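You operate a simulated robot arm through the tools that you are given. There is no shell and no other tool. Be economical: measure what you need, move in short steps, check, and stop when the job is done.

You are at the controls of a simulated robot arm. One attempt, no reset.

## Task
Grip the long bolt, try both yellow-banded rings and take it out.
Fine: vice tight till the green pin shows; run each ring on till it binds or is fully on the thread, and lay it back; slacken the vice and stand the bolt head down on the table. Set down upright: long black bolt.

Only the result counts: the job must be done as asked and must still hold three seconds after the hand-in. Knocking over, shifting, dropping, spilling or breaking anything else fails it.

## Robot
A 7-joint arm with a two-finger parallel gripper, fixed in place. Base frame: the origin is at the foot of the arm, x ahead of it, y to its left, z up; the work surface is at about z = 0. Units: m, degrees, N and s.
With the tool pointing down near the work surface it reaches from about 0.24 to 0.62 m from the base axis. Its first joint turns from -66.0 to 66.0 degrees. Payload 2.6 kg.
The TCP is the grasp point between the finger pads, 0.03 m short of the fingertips. In the tool frame z runs along the fingers and y along their closing line. The gripper opens to 0.094 m. The fingers are 0.028 m wide and 0.01 m thick; the gripper's body (0.05 by 0.096 m) begins 0.055 m behind the TCP.
Orientation is told as [roll, pitch, yaw] about the base's x, y, z axes, in that order, counted from this pose: with the fingers straight down and closing along the base's y, the tool's x points along the base's -x, its y along +y and its z along -z.

## Interface
- The arm moves only by the tool send_rows. Its argument "series" is a list of rows, each a list of 6 numbers: the shift along the base's x, y, z in m, then the turn, a rotation vector about the base's x, y, z in degrees. In form: [[tx, ty, tz, ax, ay, az], ...]. A call has 1 to 8 rows; each row shifts and turns the commanded pose from where the row before left it. "claw" is the closure in counts, from 0 (fully open) to 255 (shut), set as the call begins (left out, the last holds). Each row takes 0.2 s and may step no farther than 0.05 m and 8.6 degrees from the row before; otherwise, or with a gripper value out of range, the whole call is refused. A pose out of reach is approached as far as the arm can. The call stops where the force on the tool passes 70 N (or 10 N more than at its start, if that is more) or the arm is blocked; 0.2 s more then pass. Each finger travels about 0.072 m/s and halts on what it meets, pressing with about 29 N; the grip force reading is that of the motor and also rises with nothing between the fingers. The clock runs only during rows and for 0.2 s after the last one: add rows that do not move to give the fingers time. The reply holds the time, the measured pose of the TCP, the force on the tool along the base axes, the opening and the grip force, in the units named above and with some noise, with the torque about the TCP (base axes, N m) and any sound that the robot's microphone picked up, and new pictures: "views" is both (left out), scene, wrist or none.
- Cameras (640 x 400 px; columns grow to the right, rows downward): "scene" is fixed at [0.0163, 0.4219, 0.5623]; the picture's right is [-0.91, -0.42, 0.00], its down [-0.25, 0.54, -0.80] and it looks along [0.34, -0.73, -0.60] (base axes); focal length 214 px, centre (320, 200). "wrist" rides on the gripper at [0.076, 0.014, -0.103] in the tool frame; the picture's right is [-0.18, 0.98, 0.00], its down [-0.75, -0.14, -0.64] and it looks along [-0.63, -0.12, 0.77] (tool axes); focal length 243 px, centre (320, 200).
- point_at(camera, pixels): for up to 12 pixels [column, row] of the newest picture of that camera ("zoom" is the newest enlarged one), the place [x, y, z] in the base frame of the surface seen there, good to about 0.002 m. The clock stands still meanwhile.
- zoom(camera, box): a new picture of the part [left, top, right, bottom] of that camera's present view, enlarged. The clock stands still meanwhile.
- finish_job(): hands the job in; it is judged then, once.

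Go step by step. Measure first, check grasps and placings, and put right what went wrong. The budget is 80 turns and 200 pictures, counting those below and the enlarged ones. Unless the task says otherwise, let go and move clear before handing in, and close with one line.

The tools are called after "Request:" as a command line: name --pt "numbers of a row" for each row, then --argument value for the rest, lists and objects as JSON in quotes. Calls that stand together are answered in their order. send_rows: Moves the arm, as the interface text tells. Its arguments: {"type":"object","properties":{"series":{"type":"array","items":{"type":"array","items":{"type":"number"}}},"claw":{"type":"number"},"views":{"type":"string","enum":["both","scene","wrist","none"]}},"required":["series"]} The other tools are called the same way: point_at (camera, pixels) gives the place of the surface under pixels of a picture; zoom (camera, box) takes an enlarged picture of a part of a camera's view; finish_job () hands the job in.

At the start:

```text
time_s: 0.0
ee_pos: [0.348, 0.0431, 0.435]
orientation: [0.1, 0.0, -0.1]
force: [-0.8, 1.3, 0.4]
moment: [-0.01, -0.02, -0.02]
finger_gap: 0.0941
gripper_force: 0.1
```

scene: 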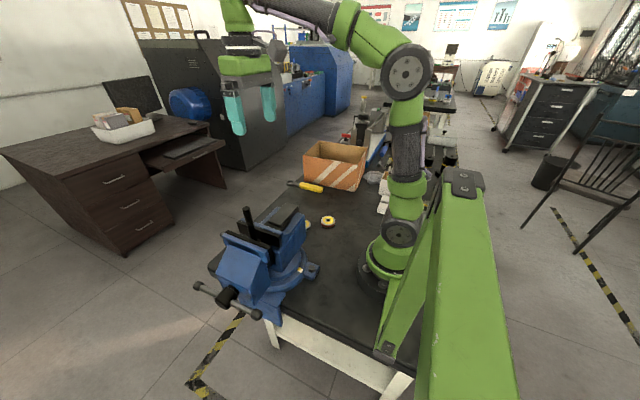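
wrist: 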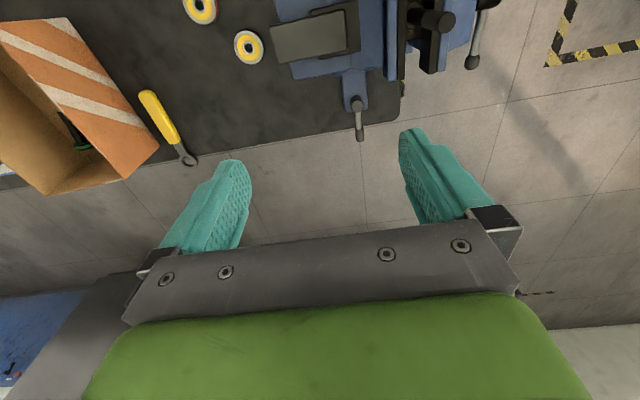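

The scene picture shows the vice around (262,255), with a black bolt standing near (248,222) and yellow rings near (328,220) and (307,226). I'll enlarge these areas before moving.

Request:
zoom --camera "scene" --box '[180, 180, 360, 320]'

Request:
zoom --camera "wrist" --box '[160, 0, 520, 200]'

```text
2.86 times, centred on (270, 250) of scene
```

zoom: 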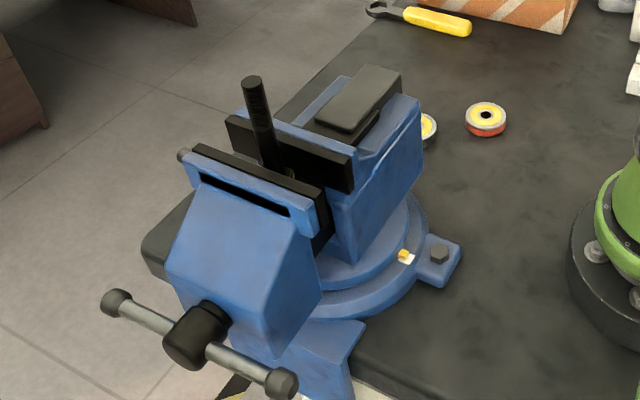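

```text
1.78 times, centred on (340, 100) of wrist
```

zoom: 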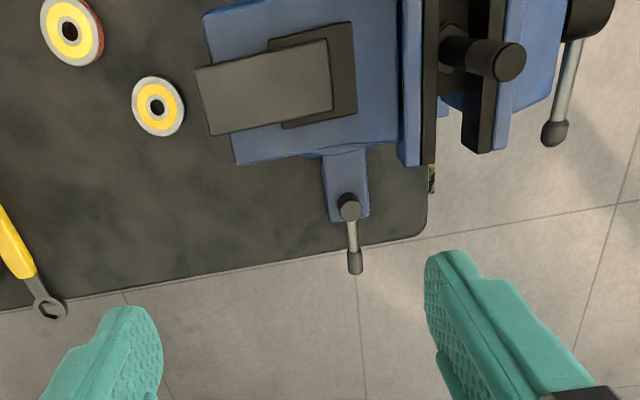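

The bolt stands thread up between the jaws, and the vice has a T-handle at its near end. I'll measure the key points.

Request:
point_at --camera "scene" --pixels '[[246, 208.5], [248, 221], [252, 236], [328, 220], [307, 224], [199, 286], [256, 314], [222, 302], [299, 269], [232, 233], [278, 238], [240, 296]]'

Request:
point_at --camera "wrist" --pixels '[[443, 34], [421, 24], [249, 47], [201, 8], [400, 25], [388, 60], [430, 80], [473, 62], [310, 45], [356, 130], [406, 40], [426, 60]]'

Request:
zoom --camera "scene" --box '[190, 200, 310, 275]'

Request:
zoom --camera "scene" --box '[190, 255, 310, 330]'

```text
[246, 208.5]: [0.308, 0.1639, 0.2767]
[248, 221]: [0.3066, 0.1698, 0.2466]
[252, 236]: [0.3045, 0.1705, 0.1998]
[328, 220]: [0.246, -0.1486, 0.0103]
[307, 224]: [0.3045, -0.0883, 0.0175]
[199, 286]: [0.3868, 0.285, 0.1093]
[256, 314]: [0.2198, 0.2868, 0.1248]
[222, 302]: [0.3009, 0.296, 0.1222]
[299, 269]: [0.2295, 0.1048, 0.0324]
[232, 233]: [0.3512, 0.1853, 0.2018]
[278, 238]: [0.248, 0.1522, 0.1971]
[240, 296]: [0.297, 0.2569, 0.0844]
```

```text
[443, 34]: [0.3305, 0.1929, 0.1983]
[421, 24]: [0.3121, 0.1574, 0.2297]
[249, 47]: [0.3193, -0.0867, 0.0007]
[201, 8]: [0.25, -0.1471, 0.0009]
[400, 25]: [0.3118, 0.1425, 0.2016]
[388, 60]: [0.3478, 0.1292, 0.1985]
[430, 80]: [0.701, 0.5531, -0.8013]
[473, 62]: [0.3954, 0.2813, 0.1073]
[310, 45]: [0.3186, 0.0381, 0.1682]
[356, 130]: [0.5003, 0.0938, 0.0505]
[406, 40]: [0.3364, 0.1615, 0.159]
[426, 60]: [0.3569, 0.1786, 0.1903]
```

```text
5.33 times, centred on (250, 238) of scene
```

zoom: 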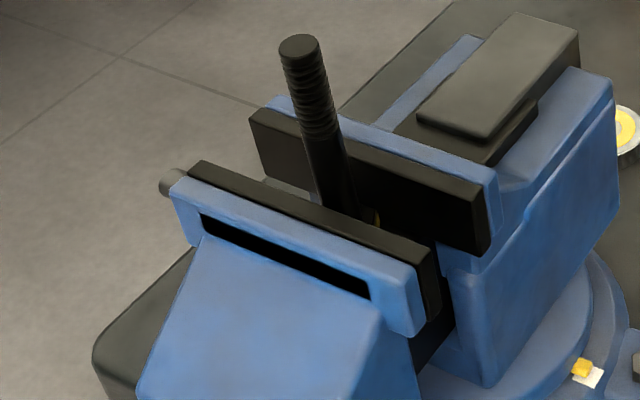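

```text
5.33 times, centred on (250, 292) of scene
```

zoom: 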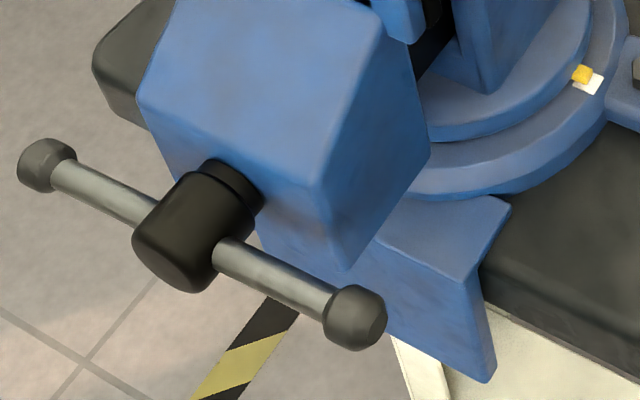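

The bar runs along x at y≈0.287, z≈0.117, with the screw axis at x≈0.303. I'll close the fingers, turn the tool -90° and hover outside the vice over the bar's -x end, measuring the block front first.

Request:
point_at --camera "scene" --pixels '[[249, 287], [219, 271], [252, 304], [262, 268], [221, 308], [227, 288], [205, 288], [210, 291], [239, 304], [247, 309], [222, 234], [240, 250]]'

Request:
send_rows --pt "-0.014 0.031 0 0 0 -8.6" --pt "-0.014 0.031 0 0 0 -8.6" --pt "-0.014 0.031 0 0 0 -8.6" --pt "-0.014 0.031 0 0 0 -8.6" --pt "-0.014 0.031 0 0 0 -8.6" --pt "-0.014 0.031 0 0 0 -8.6" --pt "-0.014 0.031 0 0 0 -8.6" --pt "-0.01 0.028 0 0 0 -8.6" --claw 255 --views "none"

Request:
send_rows --pt "0 0 -0.04 0 0 -8.6" --pt "0 0 -0.04 0 0 -8.6" --pt "0 0 -0.04 0 0 -4" --pt "0 0 -0.04 0 0 0" --views "both"

```text
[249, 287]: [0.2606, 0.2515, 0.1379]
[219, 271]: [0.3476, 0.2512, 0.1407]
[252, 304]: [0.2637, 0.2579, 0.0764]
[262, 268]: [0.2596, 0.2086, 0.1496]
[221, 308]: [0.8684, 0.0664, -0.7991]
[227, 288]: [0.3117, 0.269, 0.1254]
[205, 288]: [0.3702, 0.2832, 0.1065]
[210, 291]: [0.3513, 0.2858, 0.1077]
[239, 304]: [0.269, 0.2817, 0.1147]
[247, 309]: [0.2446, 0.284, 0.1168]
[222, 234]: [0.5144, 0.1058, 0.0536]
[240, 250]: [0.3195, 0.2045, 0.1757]
```

```text
time_s: 1.8
ee_pos: [0.2376, 0.2886, 0.4367]
orientation: [0.2, -0.1, -69.0]
force: [0.1, -0.4, 0.2]
moment: [0.0, -0.01, 0.0]
finger_gap: 0.0
gripper_force: 28.9
```

```text
time_s: 2.8
ee_pos: [0.2395, 0.288, 0.2754]
orientation: [0.1, 0.0, -90.2]
force: [-0.5, 0.4, -0.2]
moment: [-0.01, -0.02, 0.03]
finger_gap: 0.0
gripper_force: 29.1
```

scene: 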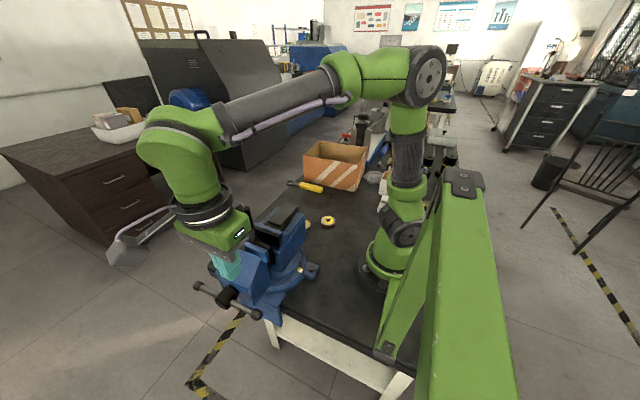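
wrist: 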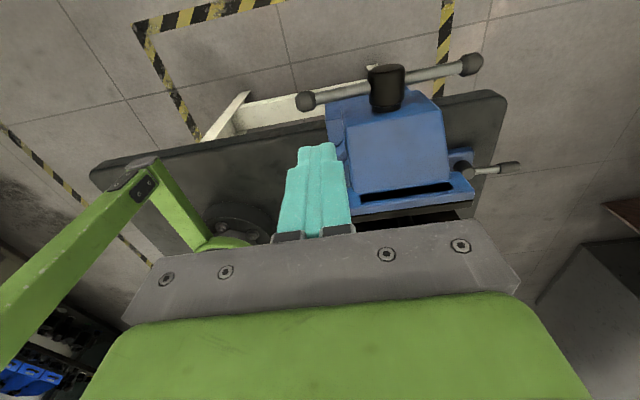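

The hover is good: closed fingers sit above the bar's -x half. I'll go down onto the bar and press it to see whether it turns.

Request:
send_rows --pt "0.003 -0.003 -0.045 0 0 0" --pt "0 0 -0.045 0 0 0" --pt "0 0 -0.03 0 0 0" --pt "0 0 -0.012 0 0 0" --pt "0 0 -0.012 0 0 0" --pt "0 0 -0.01 0 0 0"

```text
time_s: 4.2
ee_pos: [0.2447, 0.2823, 0.1227]
orientation: [0.3, -0.1, -90.1]
force: [2.0, -6.2, 8.9]
moment: [-0.23, -0.18, -0.05]
finger_gap: 0.0003
gripper_force: 29.6
```

scene: 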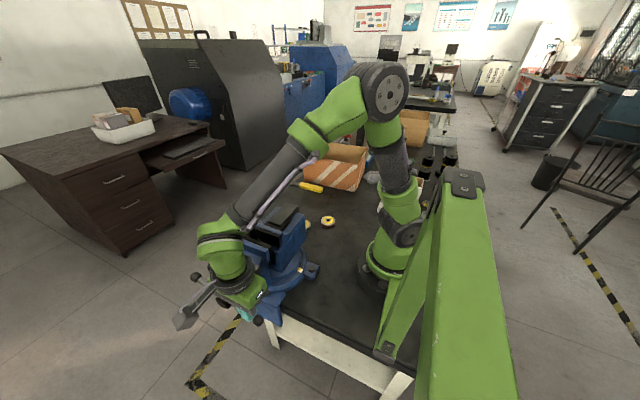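
wrist: 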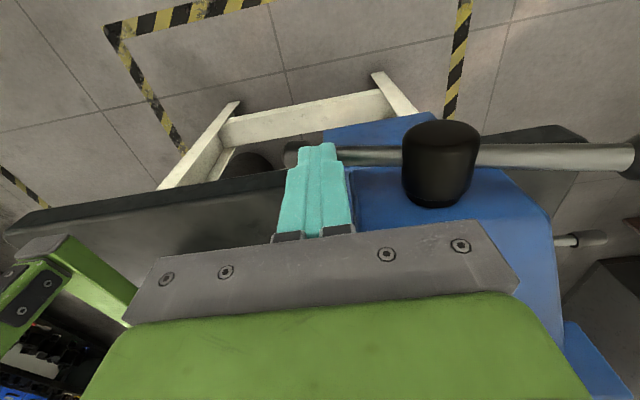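

The bar turns with light force (about 9 N). I'll continue the stroke along the arc.

Request:
send_rows --pt "0 0 -0.01 0 0 0" --pt "0 0 -0.007 0 0 0" --pt "0.004 0 -0.006 0 0 0" --pt "0.005 0 -0.005 0 0 0" --pt "0.003 0 -0.004 0 0 0"

Request:
zoom --camera "scene" --box '[180, 200, 320, 330]'

```text
time_s: 5.4
ee_pos: [0.2539, 0.2853, 0.09]
orientation: [0.1, -0.1, -90.0]
force: [-10.5, 0.7, 26.5]
moment: [-1.01, -0.5, -0.26]
finger_gap: 0.0
gripper_force: 28.4
```

scene: 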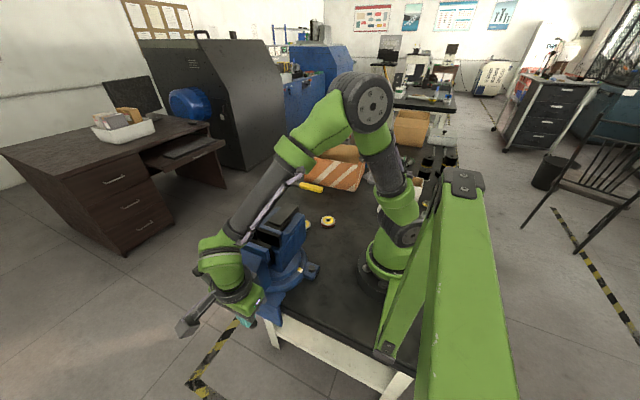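
wrist: 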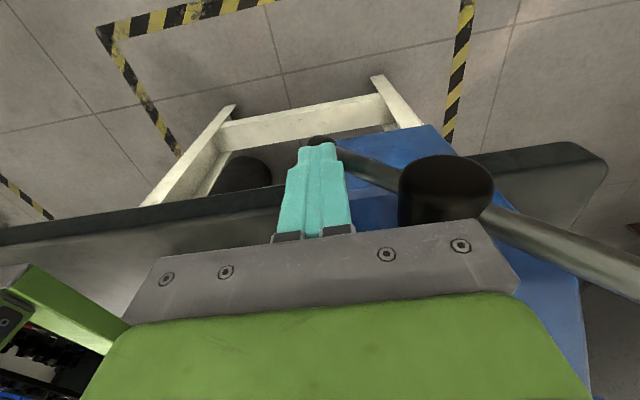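

```text
3.08 times, centred on (250, 265) of scene
```

zoom: 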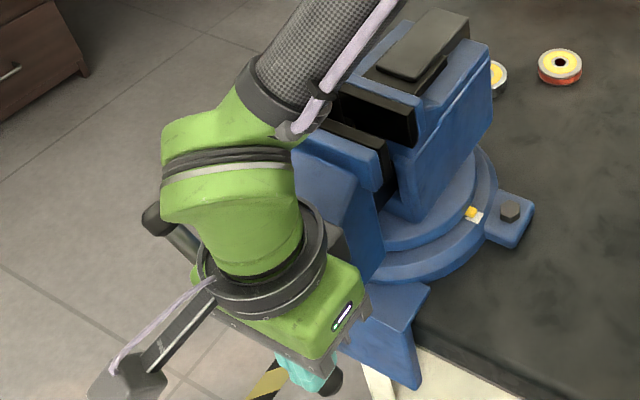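

The bar is now about 45° down, with force rising to about 28 N. I'll push further along the arc, then lift off and look.

Request:
send_rows --pt "0.005 0 -0.004 0 0 0" --pt "0.005 0 -0.003 0 0 0" --pt "0.004 0 -0.002 0 0 0" --views "none"

Request:
send_rows --pt "-0.012 0 0.01 0 0 0" --pt "-0.02 0 0.04 0 0 0" --pt "0 0 0.05 0 0 0" --pt "0 0.03 0.05 0 0 0" --pt "0 0.03 0.03 0 0 0"

Request:
zoom --camera "scene" --box '[180, 200, 320, 330]'

Request:
zoom --camera "wrist" --box '[260, 40, 540, 240]'

```text
time_s: 5.8
ee_pos: [0.2533, 0.2866, 0.0905]
orientation: [-0.1, -0.1, -90.6]
force: [-3.7, -3.9, 8.5]
moment: [-0.15, -0.24, -0.13]
finger_gap: 0.0
gripper_force: 29.0
stopped in row 1: the force on the tool passed its limit at 82 N (the readings are from after the stop); the commanded pose is now the measured one
```

```text
refused: row 4 steps farther than a row can; nothing moved
```

```text
3.08 times, centred on (250, 265) of scene
```

zoom: 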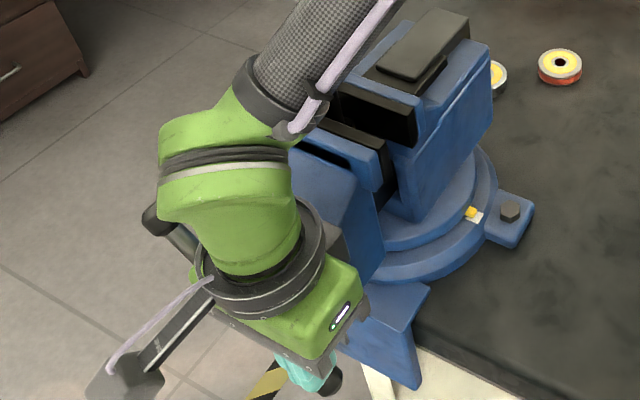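

```text
2.00 times, centred on (400, 140) of wrist
```

zoom: 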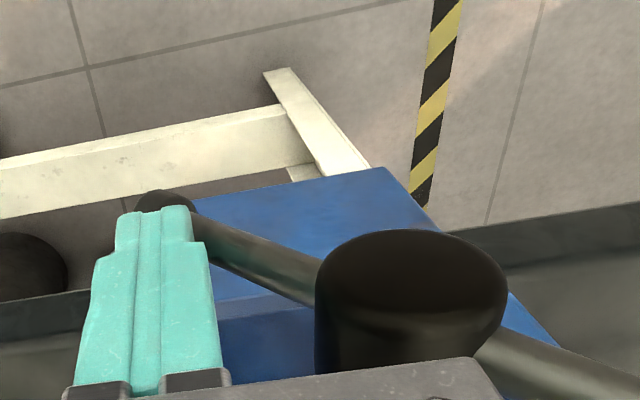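

The push hit 82 N with the bar about 45° down, so the vice may be tight already or something is touching. I'll back off up and outward, then look.

Request:
send_rows --pt "-0.012 0 0.01 0 0 0" --pt "-0.02 0 0.04 0 0 0" --pt "0 0 0.05 0 0 0" --pt "0 0 0.05 0 0 0" --pt "0 0 0.05 0 0 0" --pt "-0.04 0 0.02 0 0 0" --pt "-0.04 -0.02 0.02 0 0 0" --pt "-0.03 -0.03 0.02 0 0 0"

Request:
zoom --camera "scene" --box '[180, 200, 320, 330]'

Request:
zoom --camera "wrist" --box '[300, 40, 620, 240]'

```text
time_s: 7.6
ee_pos: [0.1107, 0.2341, 0.35]
orientation: [-0.1, -0.1, -90.5]
force: [0.5, -0.2, -0.1]
moment: [0.02, 0.0, 0.02]
finger_gap: 0.0
gripper_force: 28.7
```

scene: 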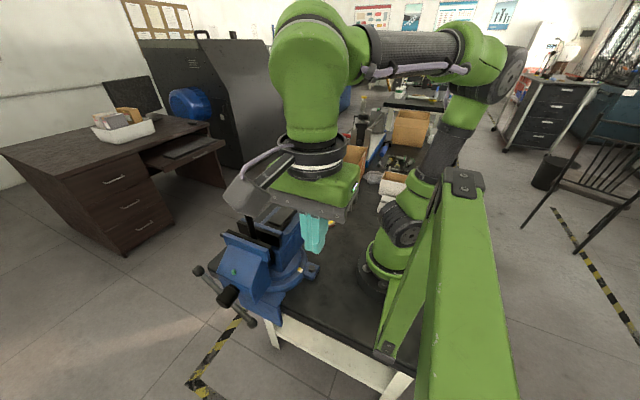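
wrist: 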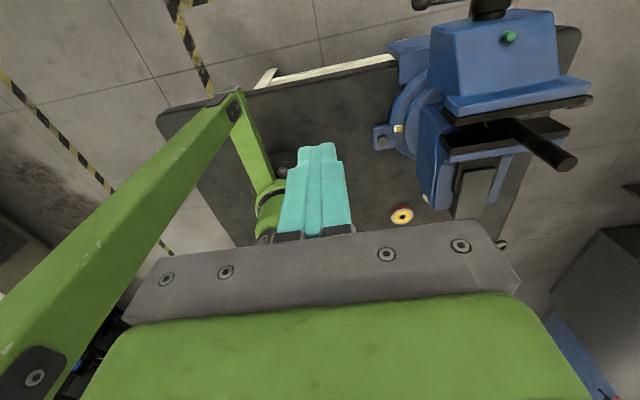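

```text
3.08 times, centred on (250, 265) of scene
```

zoom: 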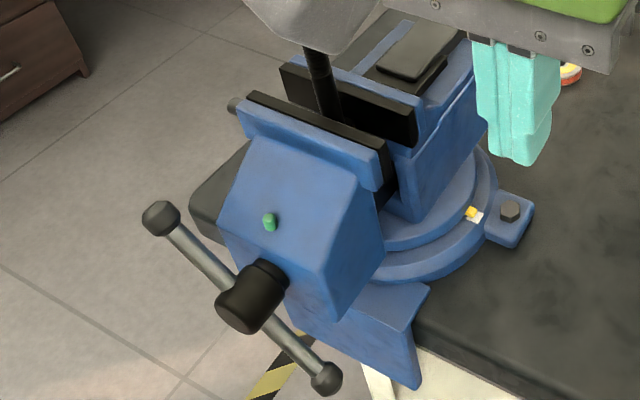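

```text
2.00 times, centred on (460, 140) of wrist
```

zoom: 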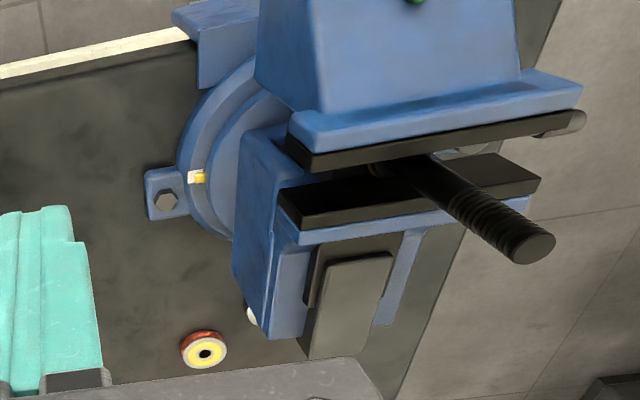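

The green pin now shows at zoom (269,222), so the vice is tight and the bolt stands upright. Next I'll fly to the rings with open fingers at yaw 0 and inspect them.

Request:
send_rows --pt "0.035 -0.021 0.012 0 0 8.2" --pt "0.035 -0.021 0.012 0 0 8.2" --pt "0.035 -0.021 0.012 0 0 8.2" --pt "0.03 -0.021 0.012 0 0 8.2" --pt "0 -0.04 0 0 0 8.2" --pt "0 -0.04 0 0 0 8.2" --pt "0 -0.04 0 0 0 8.2" --pt "0 -0.04 0 0 0 8.2" --claw 0 --views "none"

Request:
send_rows --pt "-0.02 -0.04 0 0 0 8.2" --pt "-0.02 -0.04 -0.03 0 0 8.2" --pt "-0.03 -0.02 -0.04 0 0 8.2" --pt "0 0 -0.05 0 0 0"

Request:
zoom --camera "wrist" --box '[160, 0, 480, 200]'

Request:
zoom --camera "scene" --box '[270, 170, 370, 240]'

```text
time_s: 9.4
ee_pos: [0.2475, -0.008, 0.3965]
orientation: [-0.2, -0.1, -25.0]
force: [-0.9, -0.6, -0.6]
moment: [0.0, -0.01, -0.01]
finger_gap: 0.094
gripper_force: 0.1
```

```text
refused: row 2 steps farther than a row can; nothing moved
```

```text
2.00 times, centred on (320, 100) of wrist
```

zoom: 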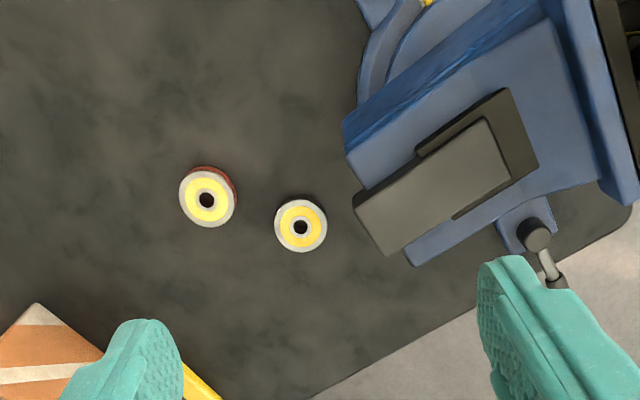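

```text
5.71 times, centred on (320, 205) of scene
```

zoom: 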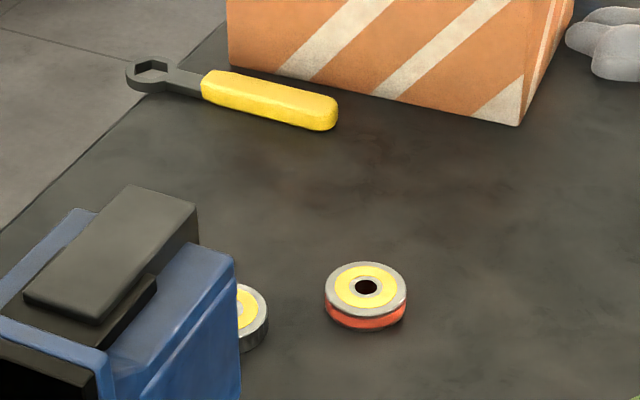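

Ring A has a red skirt at zoom (207,200) and ring B is plain at (300,227). I'll measure rim points for centre, size and height.

Request:
point_at --camera "wrist" --pixels '[[251, 99], [276, 102], [263, 111.5], [264, 87.5], [258, 100], [299, 112], [322, 114.5], [311, 124.5], [312, 102], [304.5, 113], [363, 125], [334, 75]]'

Request:
send_rows --pt "-0.02 -0.04 0 0 0 8.2" --pt "-0.02 -0.03 -0.03 0 0 8.2" --pt "0 -0.03 -0.04 0 0 8.2" --pt "0 0 -0.05 0 0 0"

```text
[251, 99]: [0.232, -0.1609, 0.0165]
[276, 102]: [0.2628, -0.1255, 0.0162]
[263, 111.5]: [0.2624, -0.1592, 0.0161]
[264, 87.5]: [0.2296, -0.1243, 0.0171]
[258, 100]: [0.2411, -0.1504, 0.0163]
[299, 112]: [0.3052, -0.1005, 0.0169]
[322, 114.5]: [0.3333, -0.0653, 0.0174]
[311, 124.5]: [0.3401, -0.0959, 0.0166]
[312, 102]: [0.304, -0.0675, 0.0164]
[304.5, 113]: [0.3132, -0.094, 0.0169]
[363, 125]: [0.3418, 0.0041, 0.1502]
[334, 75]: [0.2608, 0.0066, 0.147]
```

```text
time_s: 10.4
ee_pos: [0.2067, -0.107, 0.2765]
orientation: [-0.1, -0.2, -0.3]
force: [0.3, 0.4, -0.5]
moment: [0.01, 0.02, -0.01]
finger_gap: 0.0939
gripper_force: 0.1
```

scene: 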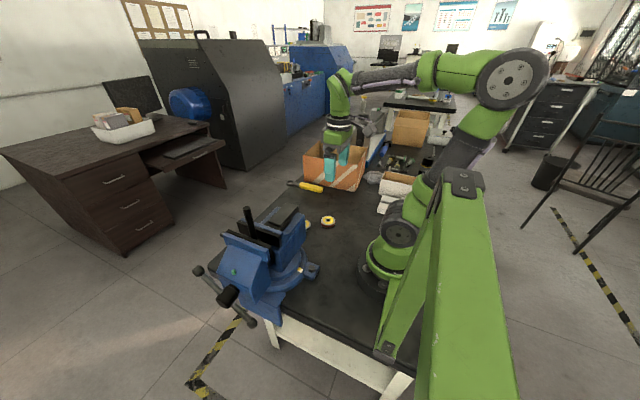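
wrist: 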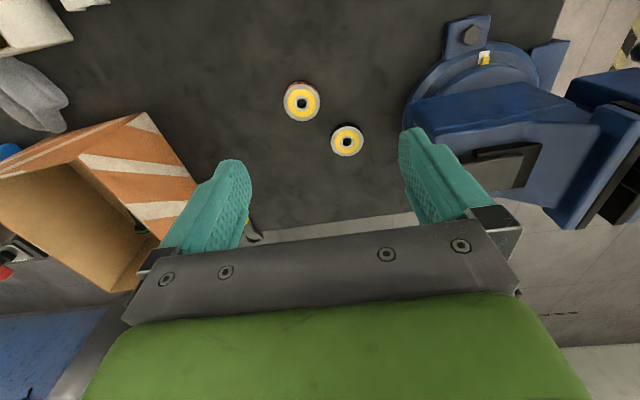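

Ring A's centre is about (0.247,-0.142) and ring B's (0.3205,-0.0825), both about 44 mm wide and 16.5 mm high. I'll approach ring B from above.

Request:
send_rows --pt "0.038 0.008 -0.02 0 0 0" --pt "0.038 0.008 -0.02 0 0 0" --pt "0.038 0.008 -0.02 0 0 0" --pt "0 0 -0.045 0 0 0" --pt "0 0 -0.045 0 0 0" --pt "0 0 0 0 0 0" --views "wrist"

```text
time_s: 11.8
ee_pos: [0.3211, -0.0842, 0.1265]
orientation: [-0.1, -0.2, -0.3]
force: [0.3, 0.1, -0.1]
moment: [0.03, 0.0, 0.0]
finger_gap: 0.0938
gripper_force: 0.1
```

wrist: 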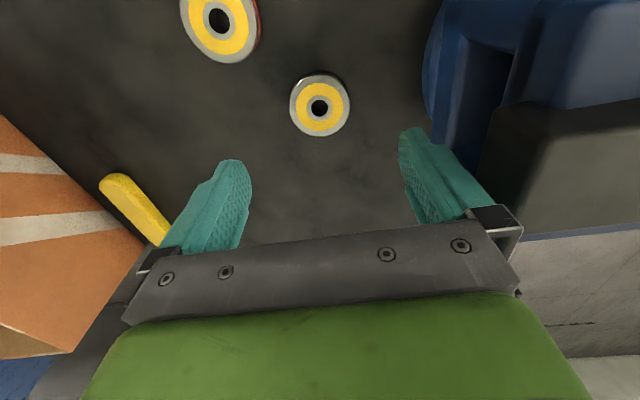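

Ring B lies at (320,104) below the fingers. I'll re-measure its rim and bore for an exact centre.

Request:
point_at --camera "wrist" --pixels '[[291.5, 103], [348, 103], [319, 77], [320, 133], [300, 84], [341, 123], [310, 107], [330, 107]]'

Request:
zoom --camera "wrist" --box '[260, 50, 380, 150]'

```text
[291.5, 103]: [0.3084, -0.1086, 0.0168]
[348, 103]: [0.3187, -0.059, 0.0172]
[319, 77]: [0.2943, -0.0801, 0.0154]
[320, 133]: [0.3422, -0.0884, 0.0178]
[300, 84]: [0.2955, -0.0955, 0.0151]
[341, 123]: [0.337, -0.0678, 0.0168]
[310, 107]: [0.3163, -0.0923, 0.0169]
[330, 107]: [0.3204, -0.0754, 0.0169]
```

```text
4.00 times, centred on (320, 100) of wrist
```

zoom: 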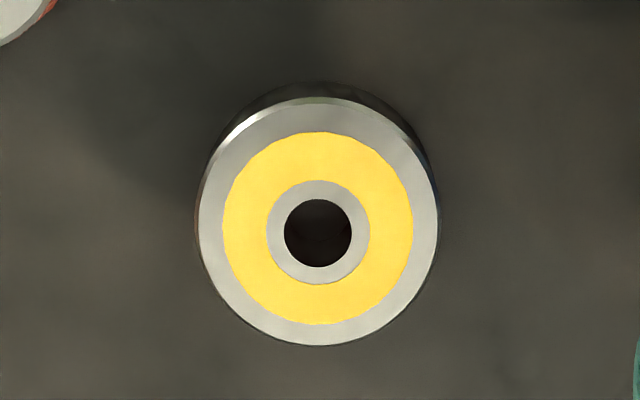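

Ring B's centre is (0.3185,-0.0838) with about 50 mm outside diameter. I'll descend, close on it and lift slightly.

Request:
send_rows --pt "-0.0026 0.0004 -0.04 0 0 0" --pt "0 0 -0.04 0 0 0" --pt "0 0 -0.012 0 0 0" --pt "0 0 0 0 0 0" --views "none"

Request:
send_rows --pt "0 0 0 0 0 0" --pt "0 0 0 0 0 0" --pt "0 0 0 0 0 0" --pt "0 0 0 0 0 0" --claw 255 --views "wrist"

```text
time_s: 12.8
ee_pos: [0.3187, -0.0843, 0.0352]
orientation: [-0.2, -0.1, -0.3]
force: [-0.2, 0.1, -0.8]
moment: [0.03, 0.03, 0.01]
finger_gap: 0.094
gripper_force: 0.1
```

```text
time_s: 13.8
ee_pos: [0.319, -0.0838, 0.0362]
orientation: [-0.2, -0.2, -0.3]
force: [-0.4, -0.3, 0.6]
moment: [0.02, -0.01, -0.02]
finger_gap: 0.0517
gripper_force: 29.3
```

wrist: 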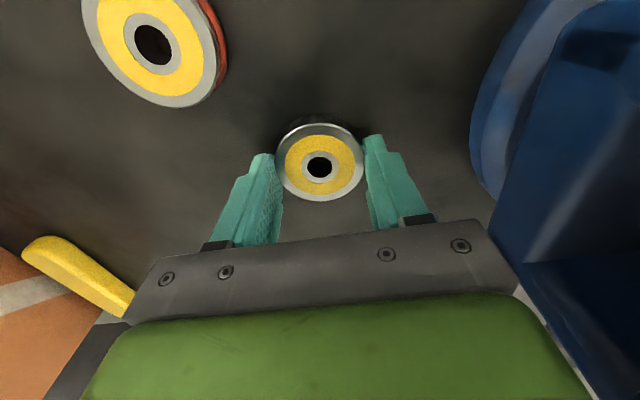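

Ring B is held (gap 0.0517, ring bottom at TCP −0.0355). I'll lift it straight up, then measure ring and bolt top.

Request:
send_rows --pt "0 0 0.04 0 0 0" --pt "0 0 0.048 0 0 0" --pt "0 0 0.048 0 0 0" --pt "0 0 0.048 0 0 0" --pt "0 0 0.048 0 0 0" --pt "0 0 0.048 0 0 0" --pt "0 0 0.048 0 0 0" --pt "0 0 0.02 0 0 0"

Request:
zoom --camera "scene" --box '[220, 190, 284, 240]'

Request:
zoom --camera "wrist" --box '[270, 100, 370, 220]'

```text
time_s: 15.6
ee_pos: [0.3196, -0.0831, 0.3835]
orientation: [-0.2, -0.1, -0.3]
force: [0.4, 0.0, 0.6]
moment: [0.0, -0.02, -0.03]
finger_gap: 0.0
gripper_force: 29.1
```

scene: 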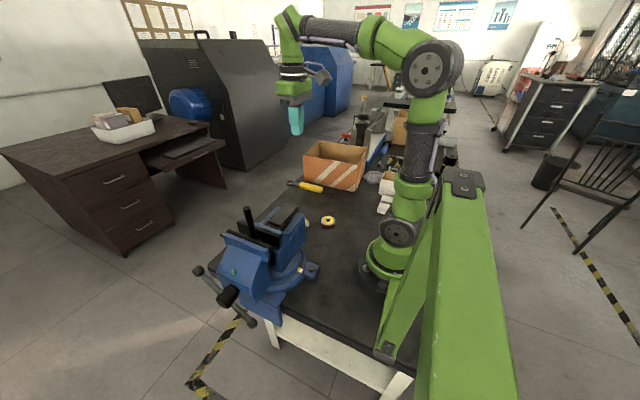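
wrist: 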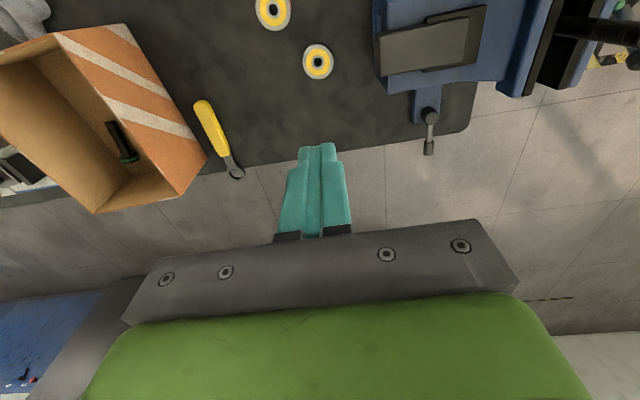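

```text
8.00 times, centred on (252, 215) of scene
```

zoom: 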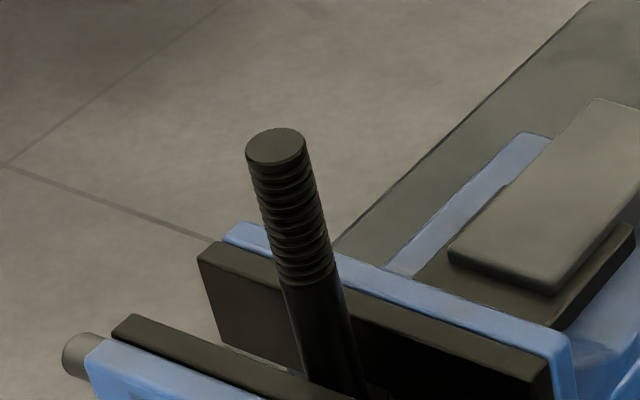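

```text
3.33 times, centred on (320, 160) of wrist
```

zoom: 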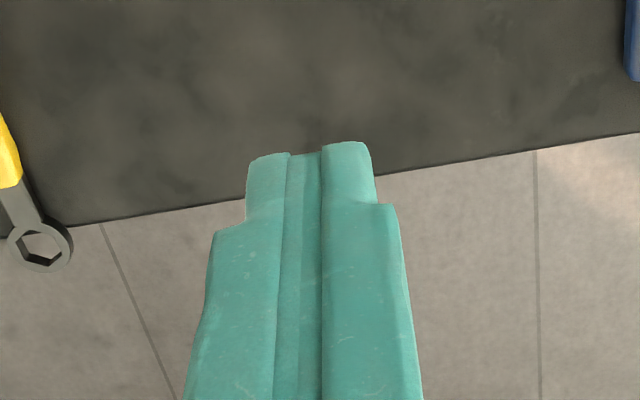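

The ring slipped out during the lift: the gap is now 0 and the ring is at wrist (318,62). I'll measure where both rings lie and zoom in.

Request:
zoom --camera "wrist" --box '[230, 0, 390, 100]'

Request:
point_at --camera "wrist" --pixels '[[304.5, 62], [331, 62], [317, 47], [318, 76], [310, 63], [326, 63], [259, 12], [289, 13], [274, 28]]'

Request:
point_at --camera "scene" --pixels '[[254.5, 208.5], [251, 209], [258, 208], [257, 220], [259, 230], [262, 238], [243, 231], [275, 233]]'

```text
4.00 times, centred on (310, 50) of wrist
```

zoom: 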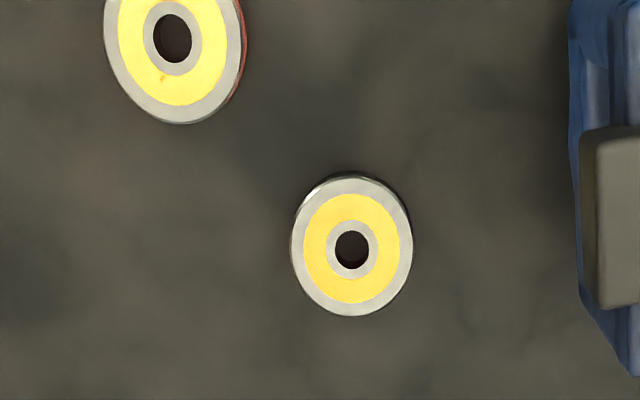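

```text
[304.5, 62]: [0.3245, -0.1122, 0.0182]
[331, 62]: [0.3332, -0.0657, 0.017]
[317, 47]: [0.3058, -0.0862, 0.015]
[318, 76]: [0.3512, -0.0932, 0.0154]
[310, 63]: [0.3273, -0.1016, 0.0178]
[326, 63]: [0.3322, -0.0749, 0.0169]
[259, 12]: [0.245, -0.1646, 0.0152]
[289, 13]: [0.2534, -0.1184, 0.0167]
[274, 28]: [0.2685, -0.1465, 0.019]
```

```text
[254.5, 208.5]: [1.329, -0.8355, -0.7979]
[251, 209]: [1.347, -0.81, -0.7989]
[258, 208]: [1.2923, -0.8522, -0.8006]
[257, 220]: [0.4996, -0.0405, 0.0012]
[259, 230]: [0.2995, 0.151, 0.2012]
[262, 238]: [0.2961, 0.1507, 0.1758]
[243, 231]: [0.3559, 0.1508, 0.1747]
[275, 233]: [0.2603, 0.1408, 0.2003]
```

Ring B now lies flat at about (0.329,-0.089), having slipped off a shallow fingertip grip. I'll reopen above it, re-measure close up, then grip deeper and lift slowly.

Request:
send_rows --pt "0.009 -0.006 -0.04 0 0 0" --pt "0 0 -0.05 0 0 0" --pt "0 0 -0.05 0 0 0" --pt "0 0 -0.05 0 0 0" --pt "0 0 -0.05 0 0 0" --pt "0 0 -0.04 0 0 0" --pt "0 0 0 0 0 0" --claw 0 --views "wrist"

Request:
zoom --camera "wrist" --box '[260, 50, 380, 150]'

```text
time_s: 17.2
ee_pos: [0.3283, -0.0904, 0.1026]
orientation: [-0.2, -0.1, -0.3]
force: [0.4, 0.6, -1.3]
moment: [-0.02, 0.0, 0.02]
finger_gap: 0.0941
gripper_force: 0.1
```

wrist: 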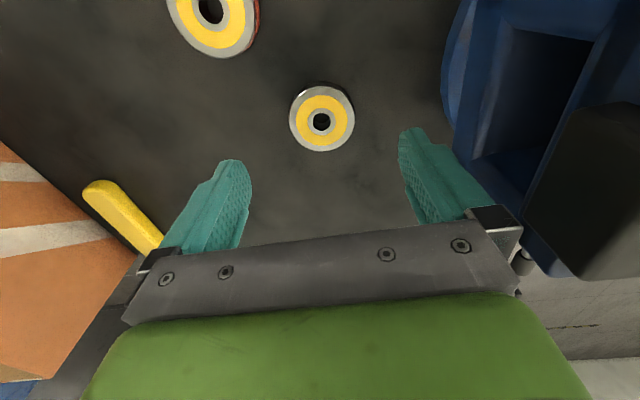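

```text
4.00 times, centred on (320, 100) of wrist
```

zoom: 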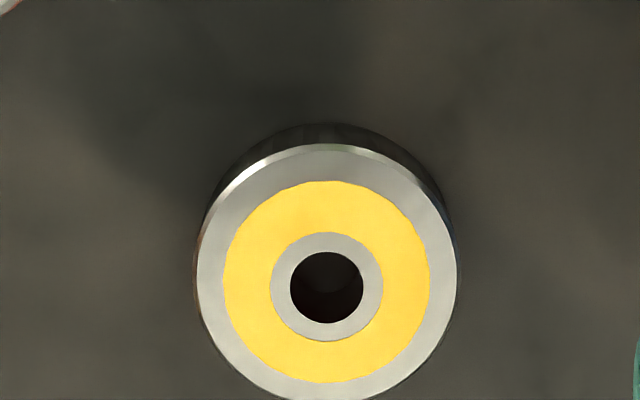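

By projection the ring is within about 1.5 mm of the tool axis. I'll correct that, go deeper (TCP z≈0.0315), close, and lift slowly.

Request:
send_rows --pt "-0.001 0.0014 -0.04 0 0 0" --pt "0 0 -0.022 0 0 0" --pt "0 0 -0.009 0 0 0" --pt "0 0 0 0 0 0" --views "none"

Request:
send_rows --pt "0 0 0 0 0 0" --pt "0 0 0 0 0 0" --pt "0 0 0 0 0 0" --pt "0 0 0 0 0 0" --pt "0 0 0 0 0 0" --pt "0 0 0 0 0 0" --claw 255 --views "none"

Request:
send_rows --pt "0 0 0.002 0 0 0" --pt "0 0 0.002 0 0 0" --pt "0 0 0.003 0 0 0" --pt "0 0 0.003 0 0 0" --views "wrist"

Request:
zoom --camera "wrist" --box '[220, 100, 420, 250]'

```text
time_s: 18.2
ee_pos: [0.3271, -0.0881, 0.031]
orientation: [-0.2, -0.1, -0.3]
force: [-0.3, -0.9, -0.2]
moment: [-0.01, -0.01, 0.01]
finger_gap: 0.094
gripper_force: 0.1
```

```text
time_s: 19.6
ee_pos: [0.3283, -0.088, 0.0312]
orientation: [-0.2, -0.1, -0.3]
force: [-0.2, -1.0, 0.9]
moment: [-0.01, 0.02, -0.02]
finger_gap: 0.0514
gripper_force: 28.8
```

```text
time_s: 20.6
ee_pos: [0.3271, -0.0888, 0.0426]
orientation: [-0.2, -0.2, -0.3]
force: [-0.2, 0.0, -1.9]
moment: [0.01, 0.0, 0.01]
finger_gap: 0.0516
gripper_force: 28.8
```

wrist: 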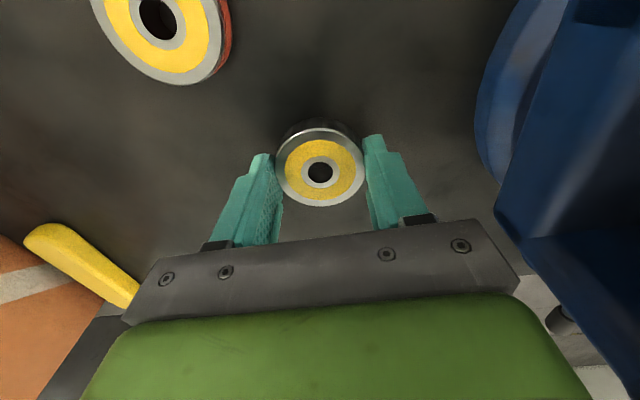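

```text
2.67 times, centred on (320, 175) of wrist
```

zoom: 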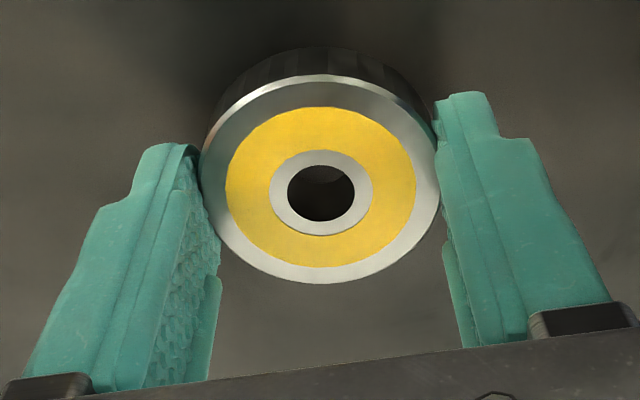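

The ring is held and rose with the fingers (bore at row 172, as predicted). I'll lift smoothly, checking midway.

Request:
send_rows --pt "0 0 0.006 0 0 0" --pt "0 0 0.012 0 0 0" --pt "0 0 0.02 0 0 0" --pt "0 0 0.025 0 0 0" --pt "0 0 0.03 0 0 0" --pt "0 0 0.03 0 0 0" --pt "0 0 0.03 0 0 0" --pt "0 0 0.02 0 0 0" --views "none"

Request:
send_rows --pt "0 0 0.02 0 0 0" --pt "0 0 0.03 0 0 0" --pt "0 0 0.03 0 0 0" --pt "0 0 0.03 0 0 0" --pt "0 0 0.03 0 0 0" --pt "0 0 0.02 0 0 0" --pt "0 0 0.01 0 0 0" --views "wrist"

```text
time_s: 22.4
ee_pos: [0.3267, -0.0881, 0.2146]
orientation: [-0.2, -0.1, -0.2]
force: [0.4, 0.2, -1.0]
moment: [0.03, 0.03, 0.02]
finger_gap: 0.0517
gripper_force: 28.7
```

```text
time_s: 24.0
ee_pos: [0.3257, -0.0877, 0.3869]
orientation: [-0.2, -0.1, -0.3]
force: [0.6, 0.2, -1.6]
moment: [-0.01, 0.03, 0.0]
finger_gap: 0.0516
gripper_force: 28.9
```

wrist: 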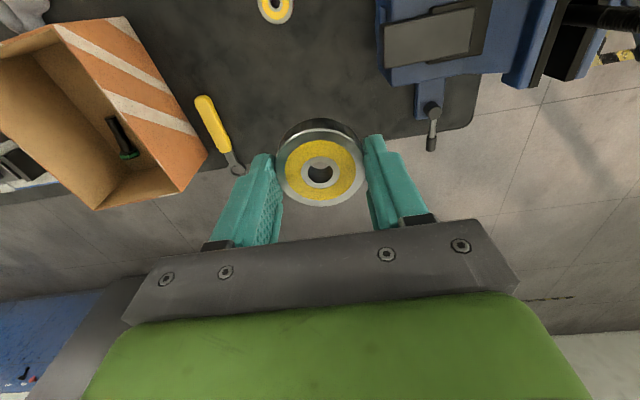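

Ring B is safely held at z 0.387. Now I'll measure the clamped bolt's top precisely.

Request:
zoom --camera "scene" --box '[216, 192, 280, 242]'

Request:
point_at --camera "zoom" --pixels '[[242, 130], [220, 130], [265, 128], [243, 118], [245, 143], [255, 190], [260, 215], [270, 270], [282, 330], [290, 375]]'

```text
8.00 times, centred on (248, 217) of scene
```

zoom: 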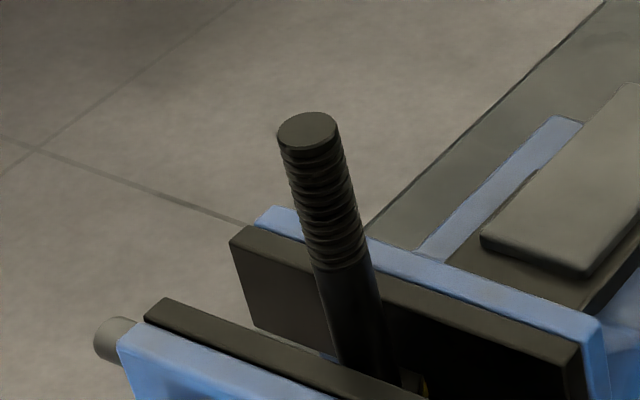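

```text
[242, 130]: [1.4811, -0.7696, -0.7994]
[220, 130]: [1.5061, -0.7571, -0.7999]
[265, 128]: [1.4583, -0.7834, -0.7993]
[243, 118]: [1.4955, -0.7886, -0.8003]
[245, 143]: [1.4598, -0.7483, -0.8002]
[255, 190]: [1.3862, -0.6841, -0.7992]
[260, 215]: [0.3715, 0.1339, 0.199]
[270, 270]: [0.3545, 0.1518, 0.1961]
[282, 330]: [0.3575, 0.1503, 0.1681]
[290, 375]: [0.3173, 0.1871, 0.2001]
```

The bolt's top is at zoom (308,131); the thread ends near (335,255). I'll measure those points.

Request:
point_at --camera "zoom" --pixels '[[308, 131], [282, 131], [334, 129], [308, 117], [310, 145], [318, 185], [328, 225], [336, 262], [345, 300], [355, 345]]'

```text
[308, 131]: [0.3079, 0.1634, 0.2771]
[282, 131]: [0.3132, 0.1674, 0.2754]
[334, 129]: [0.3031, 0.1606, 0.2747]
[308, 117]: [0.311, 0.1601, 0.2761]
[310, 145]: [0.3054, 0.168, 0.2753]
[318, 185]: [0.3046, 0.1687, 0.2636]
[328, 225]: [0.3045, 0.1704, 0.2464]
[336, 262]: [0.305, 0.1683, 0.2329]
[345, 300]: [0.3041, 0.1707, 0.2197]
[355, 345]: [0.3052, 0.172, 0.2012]
```

The bolt axis is about (0.308,0.164), top z 0.276, with thread down to ~0.234 and pitch about 4 mm. I'll carry the ring over the bolt while turning the tool positive for a long clockwise stroke.

Request:
send_rows --pt "-0.001 0.02 0 0 0 6" --pt "-0.002 0.036 0 0 0 8" --pt "-0.003 0.036 0 0 0 8" --pt "-0.003 0.036 0 0 0 8" --pt "-0.003 0.036 0 0 0 8" --pt "-0.003 0.036 0 0 0 8" --pt "-0.002 0.032 0 0 0 8" --pt "-0.001 0.02 0 0 0 6" --views "none"

Request:
send_rows --pt "0 0 0 0 0 8.6" --pt "0 0 0 0 0 8.6" --pt "0 0 0 0 0 8.6" --pt "0 0 0 0 0 8.6" --pt "0 0 0 0 0 8.6" --pt "0 0 0 0 0 8.6" --pt "0 0 0 0 0 8.6" --pt "0 0 0 0 0 0"

```text
time_s: 25.8
ee_pos: [0.3096, 0.1631, 0.3859]
orientation: [-0.2, 0.0, 59.8]
force: [0.6, 0.3, -1.2]
moment: [0.02, 0.03, 0.01]
finger_gap: 0.0516
gripper_force: 28.9
```

```text
time_s: 27.6
ee_pos: [0.3088, 0.1629, 0.3857]
orientation: [-0.2, -0.1, 120.0]
force: [-0.4, -0.7, -0.9]
moment: [0.01, -0.04, -0.03]
finger_gap: 0.0515
gripper_force: 28.8
```

scene: 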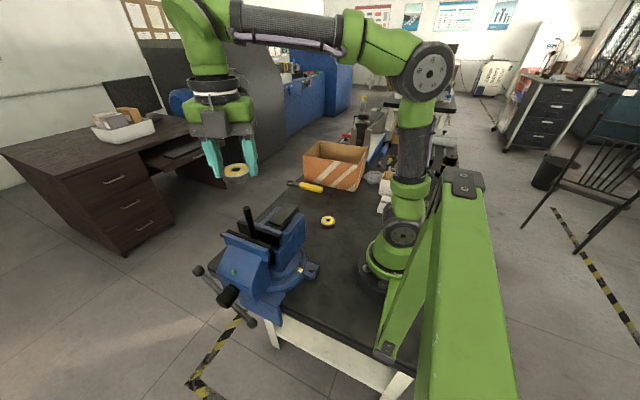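
wrist: 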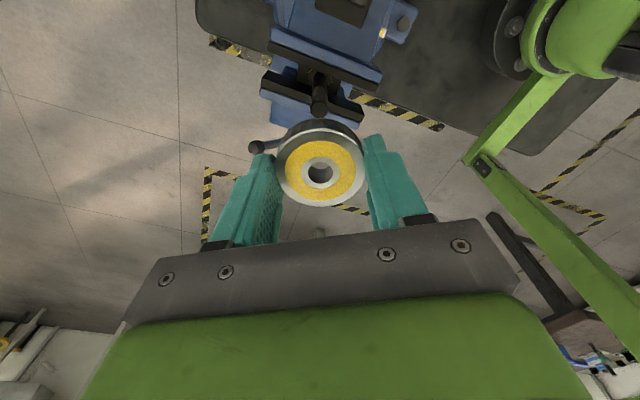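

Yaw 120 is reachable and the ring is still held. I'll turn another ~52° and descend to just above the bolt to check alignment.

Request:
send_rows --pt "0 0 0 0 0 8.6" --pt "0 0 0 0 0 8.6" --pt "0 0 0 0 0 8.6" --pt "0 0 -0.02 0 0 8.6" --pt "0 0 -0.02 0 0 8.6" --pt "0 0 -0.02 0 0 8.6" --pt "0 0 -0.01 0 0 0" --pt "0 0 0 0 0 0"

Request:
zoom --camera "scene" --box '[200, 160, 296, 232]'

Request:
zoom --camera "wrist" --box '[240, 90, 400, 230]'

```text
time_s: 29.4
ee_pos: [0.3086, 0.1622, 0.3156]
orientation: [-0.1, -0.1, 171.6]
force: [0.0, -0.5, -1.7]
moment: [0.01, 0.02, 0.01]
finger_gap: 0.0516
gripper_force: 29.0
```

scene: 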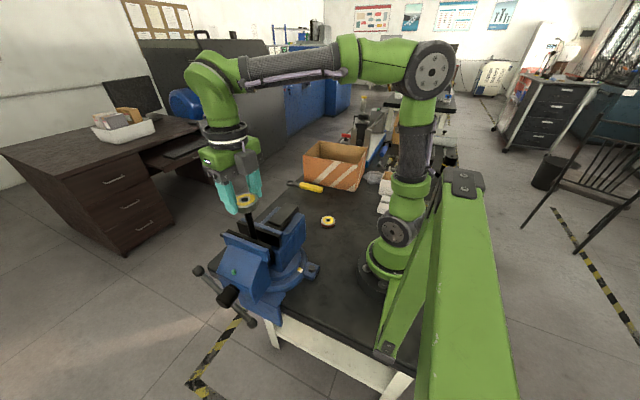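
wrist: 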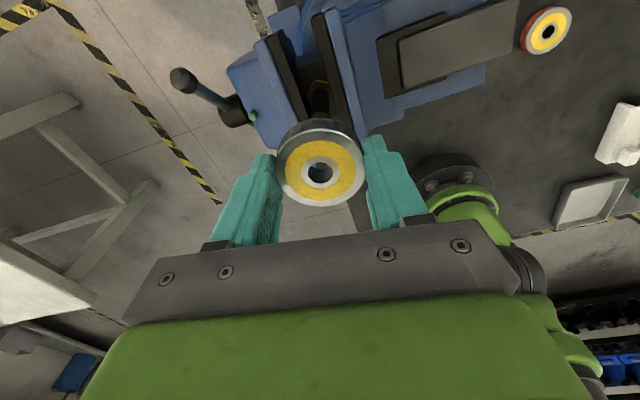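

```text
5.56 times, centred on (248, 196) of scene
```

zoom: 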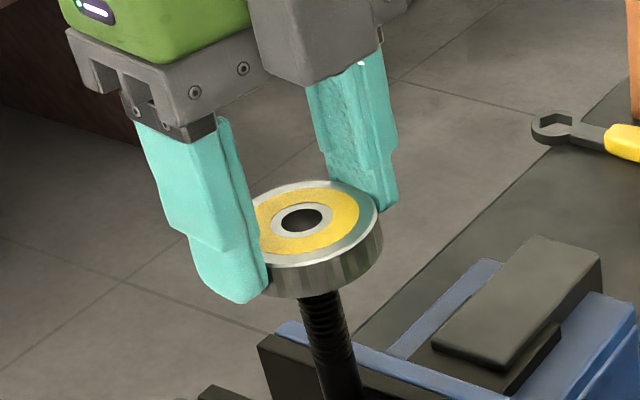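

```text
2.86 times, centred on (320, 160) of wrist
```

zoom: 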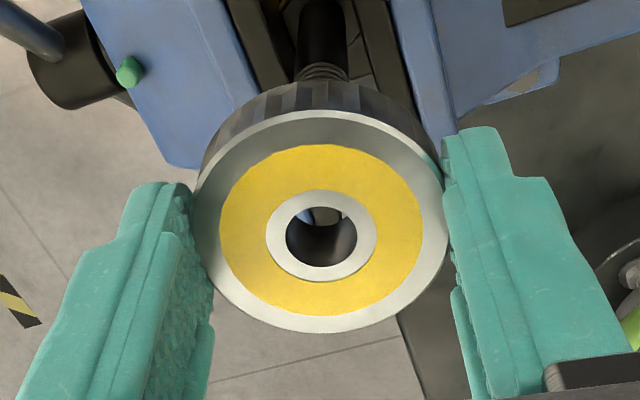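

The ring sits just above the bolt. I'll measure the ring's bore centre in base coordinates from symmetric rim points.

Request:
point_at --camera "scene" --pixels '[[239.6, 200], [250.2, 198.6], [244.3, 196.2], [245.6, 202.8], [237.8, 200.4], [252.3, 198.2], [254.6, 196.5], [247, 215], [248, 219], [249, 224]]'

Request:
point_at --camera "wrist" --pixels '[[308, 173], [335, 173], [321, 158], [321, 187], [304, 173], [339, 173], [322, 192], [321, 153]]'

```text
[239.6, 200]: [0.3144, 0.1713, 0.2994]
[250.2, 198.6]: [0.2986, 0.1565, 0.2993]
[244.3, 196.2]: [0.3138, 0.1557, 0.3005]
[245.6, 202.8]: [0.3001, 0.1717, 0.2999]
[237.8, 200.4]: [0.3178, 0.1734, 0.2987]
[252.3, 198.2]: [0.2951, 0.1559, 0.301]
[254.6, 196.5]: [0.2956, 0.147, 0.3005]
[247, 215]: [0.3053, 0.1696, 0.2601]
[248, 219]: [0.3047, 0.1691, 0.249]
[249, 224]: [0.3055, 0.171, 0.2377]
```

```text
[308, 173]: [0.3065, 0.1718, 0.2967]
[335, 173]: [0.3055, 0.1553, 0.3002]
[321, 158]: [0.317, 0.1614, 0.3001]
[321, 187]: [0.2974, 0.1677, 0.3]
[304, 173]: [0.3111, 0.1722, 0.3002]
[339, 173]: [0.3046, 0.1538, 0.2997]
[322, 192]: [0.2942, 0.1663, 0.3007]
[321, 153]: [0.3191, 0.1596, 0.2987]
```

Ring bore centre is (0.3068,0.1638) against the bolt at (0.308,0.164), so I shift x by +1.2 mm and lower gently to contact.

Request:
send_rows --pt "0.0012 0.0002 -0.003 0 0 0" --pt "0 0 -0.002 0 0 0" --pt "0 0 -0.0015 0 0 0" --pt "0 0 -0.001 0 0 0" --pt "0 0 -0.001 0 0 0" --views "none"

```text
time_s: 30.6
ee_pos: [0.3097, 0.1624, 0.3078]
orientation: [-0.3, 0.1, 171.4]
force: [1.1, -4.1, 9.9]
moment: [-0.25, -0.07, -0.03]
finger_gap: 0.0519
gripper_force: 29.1
```

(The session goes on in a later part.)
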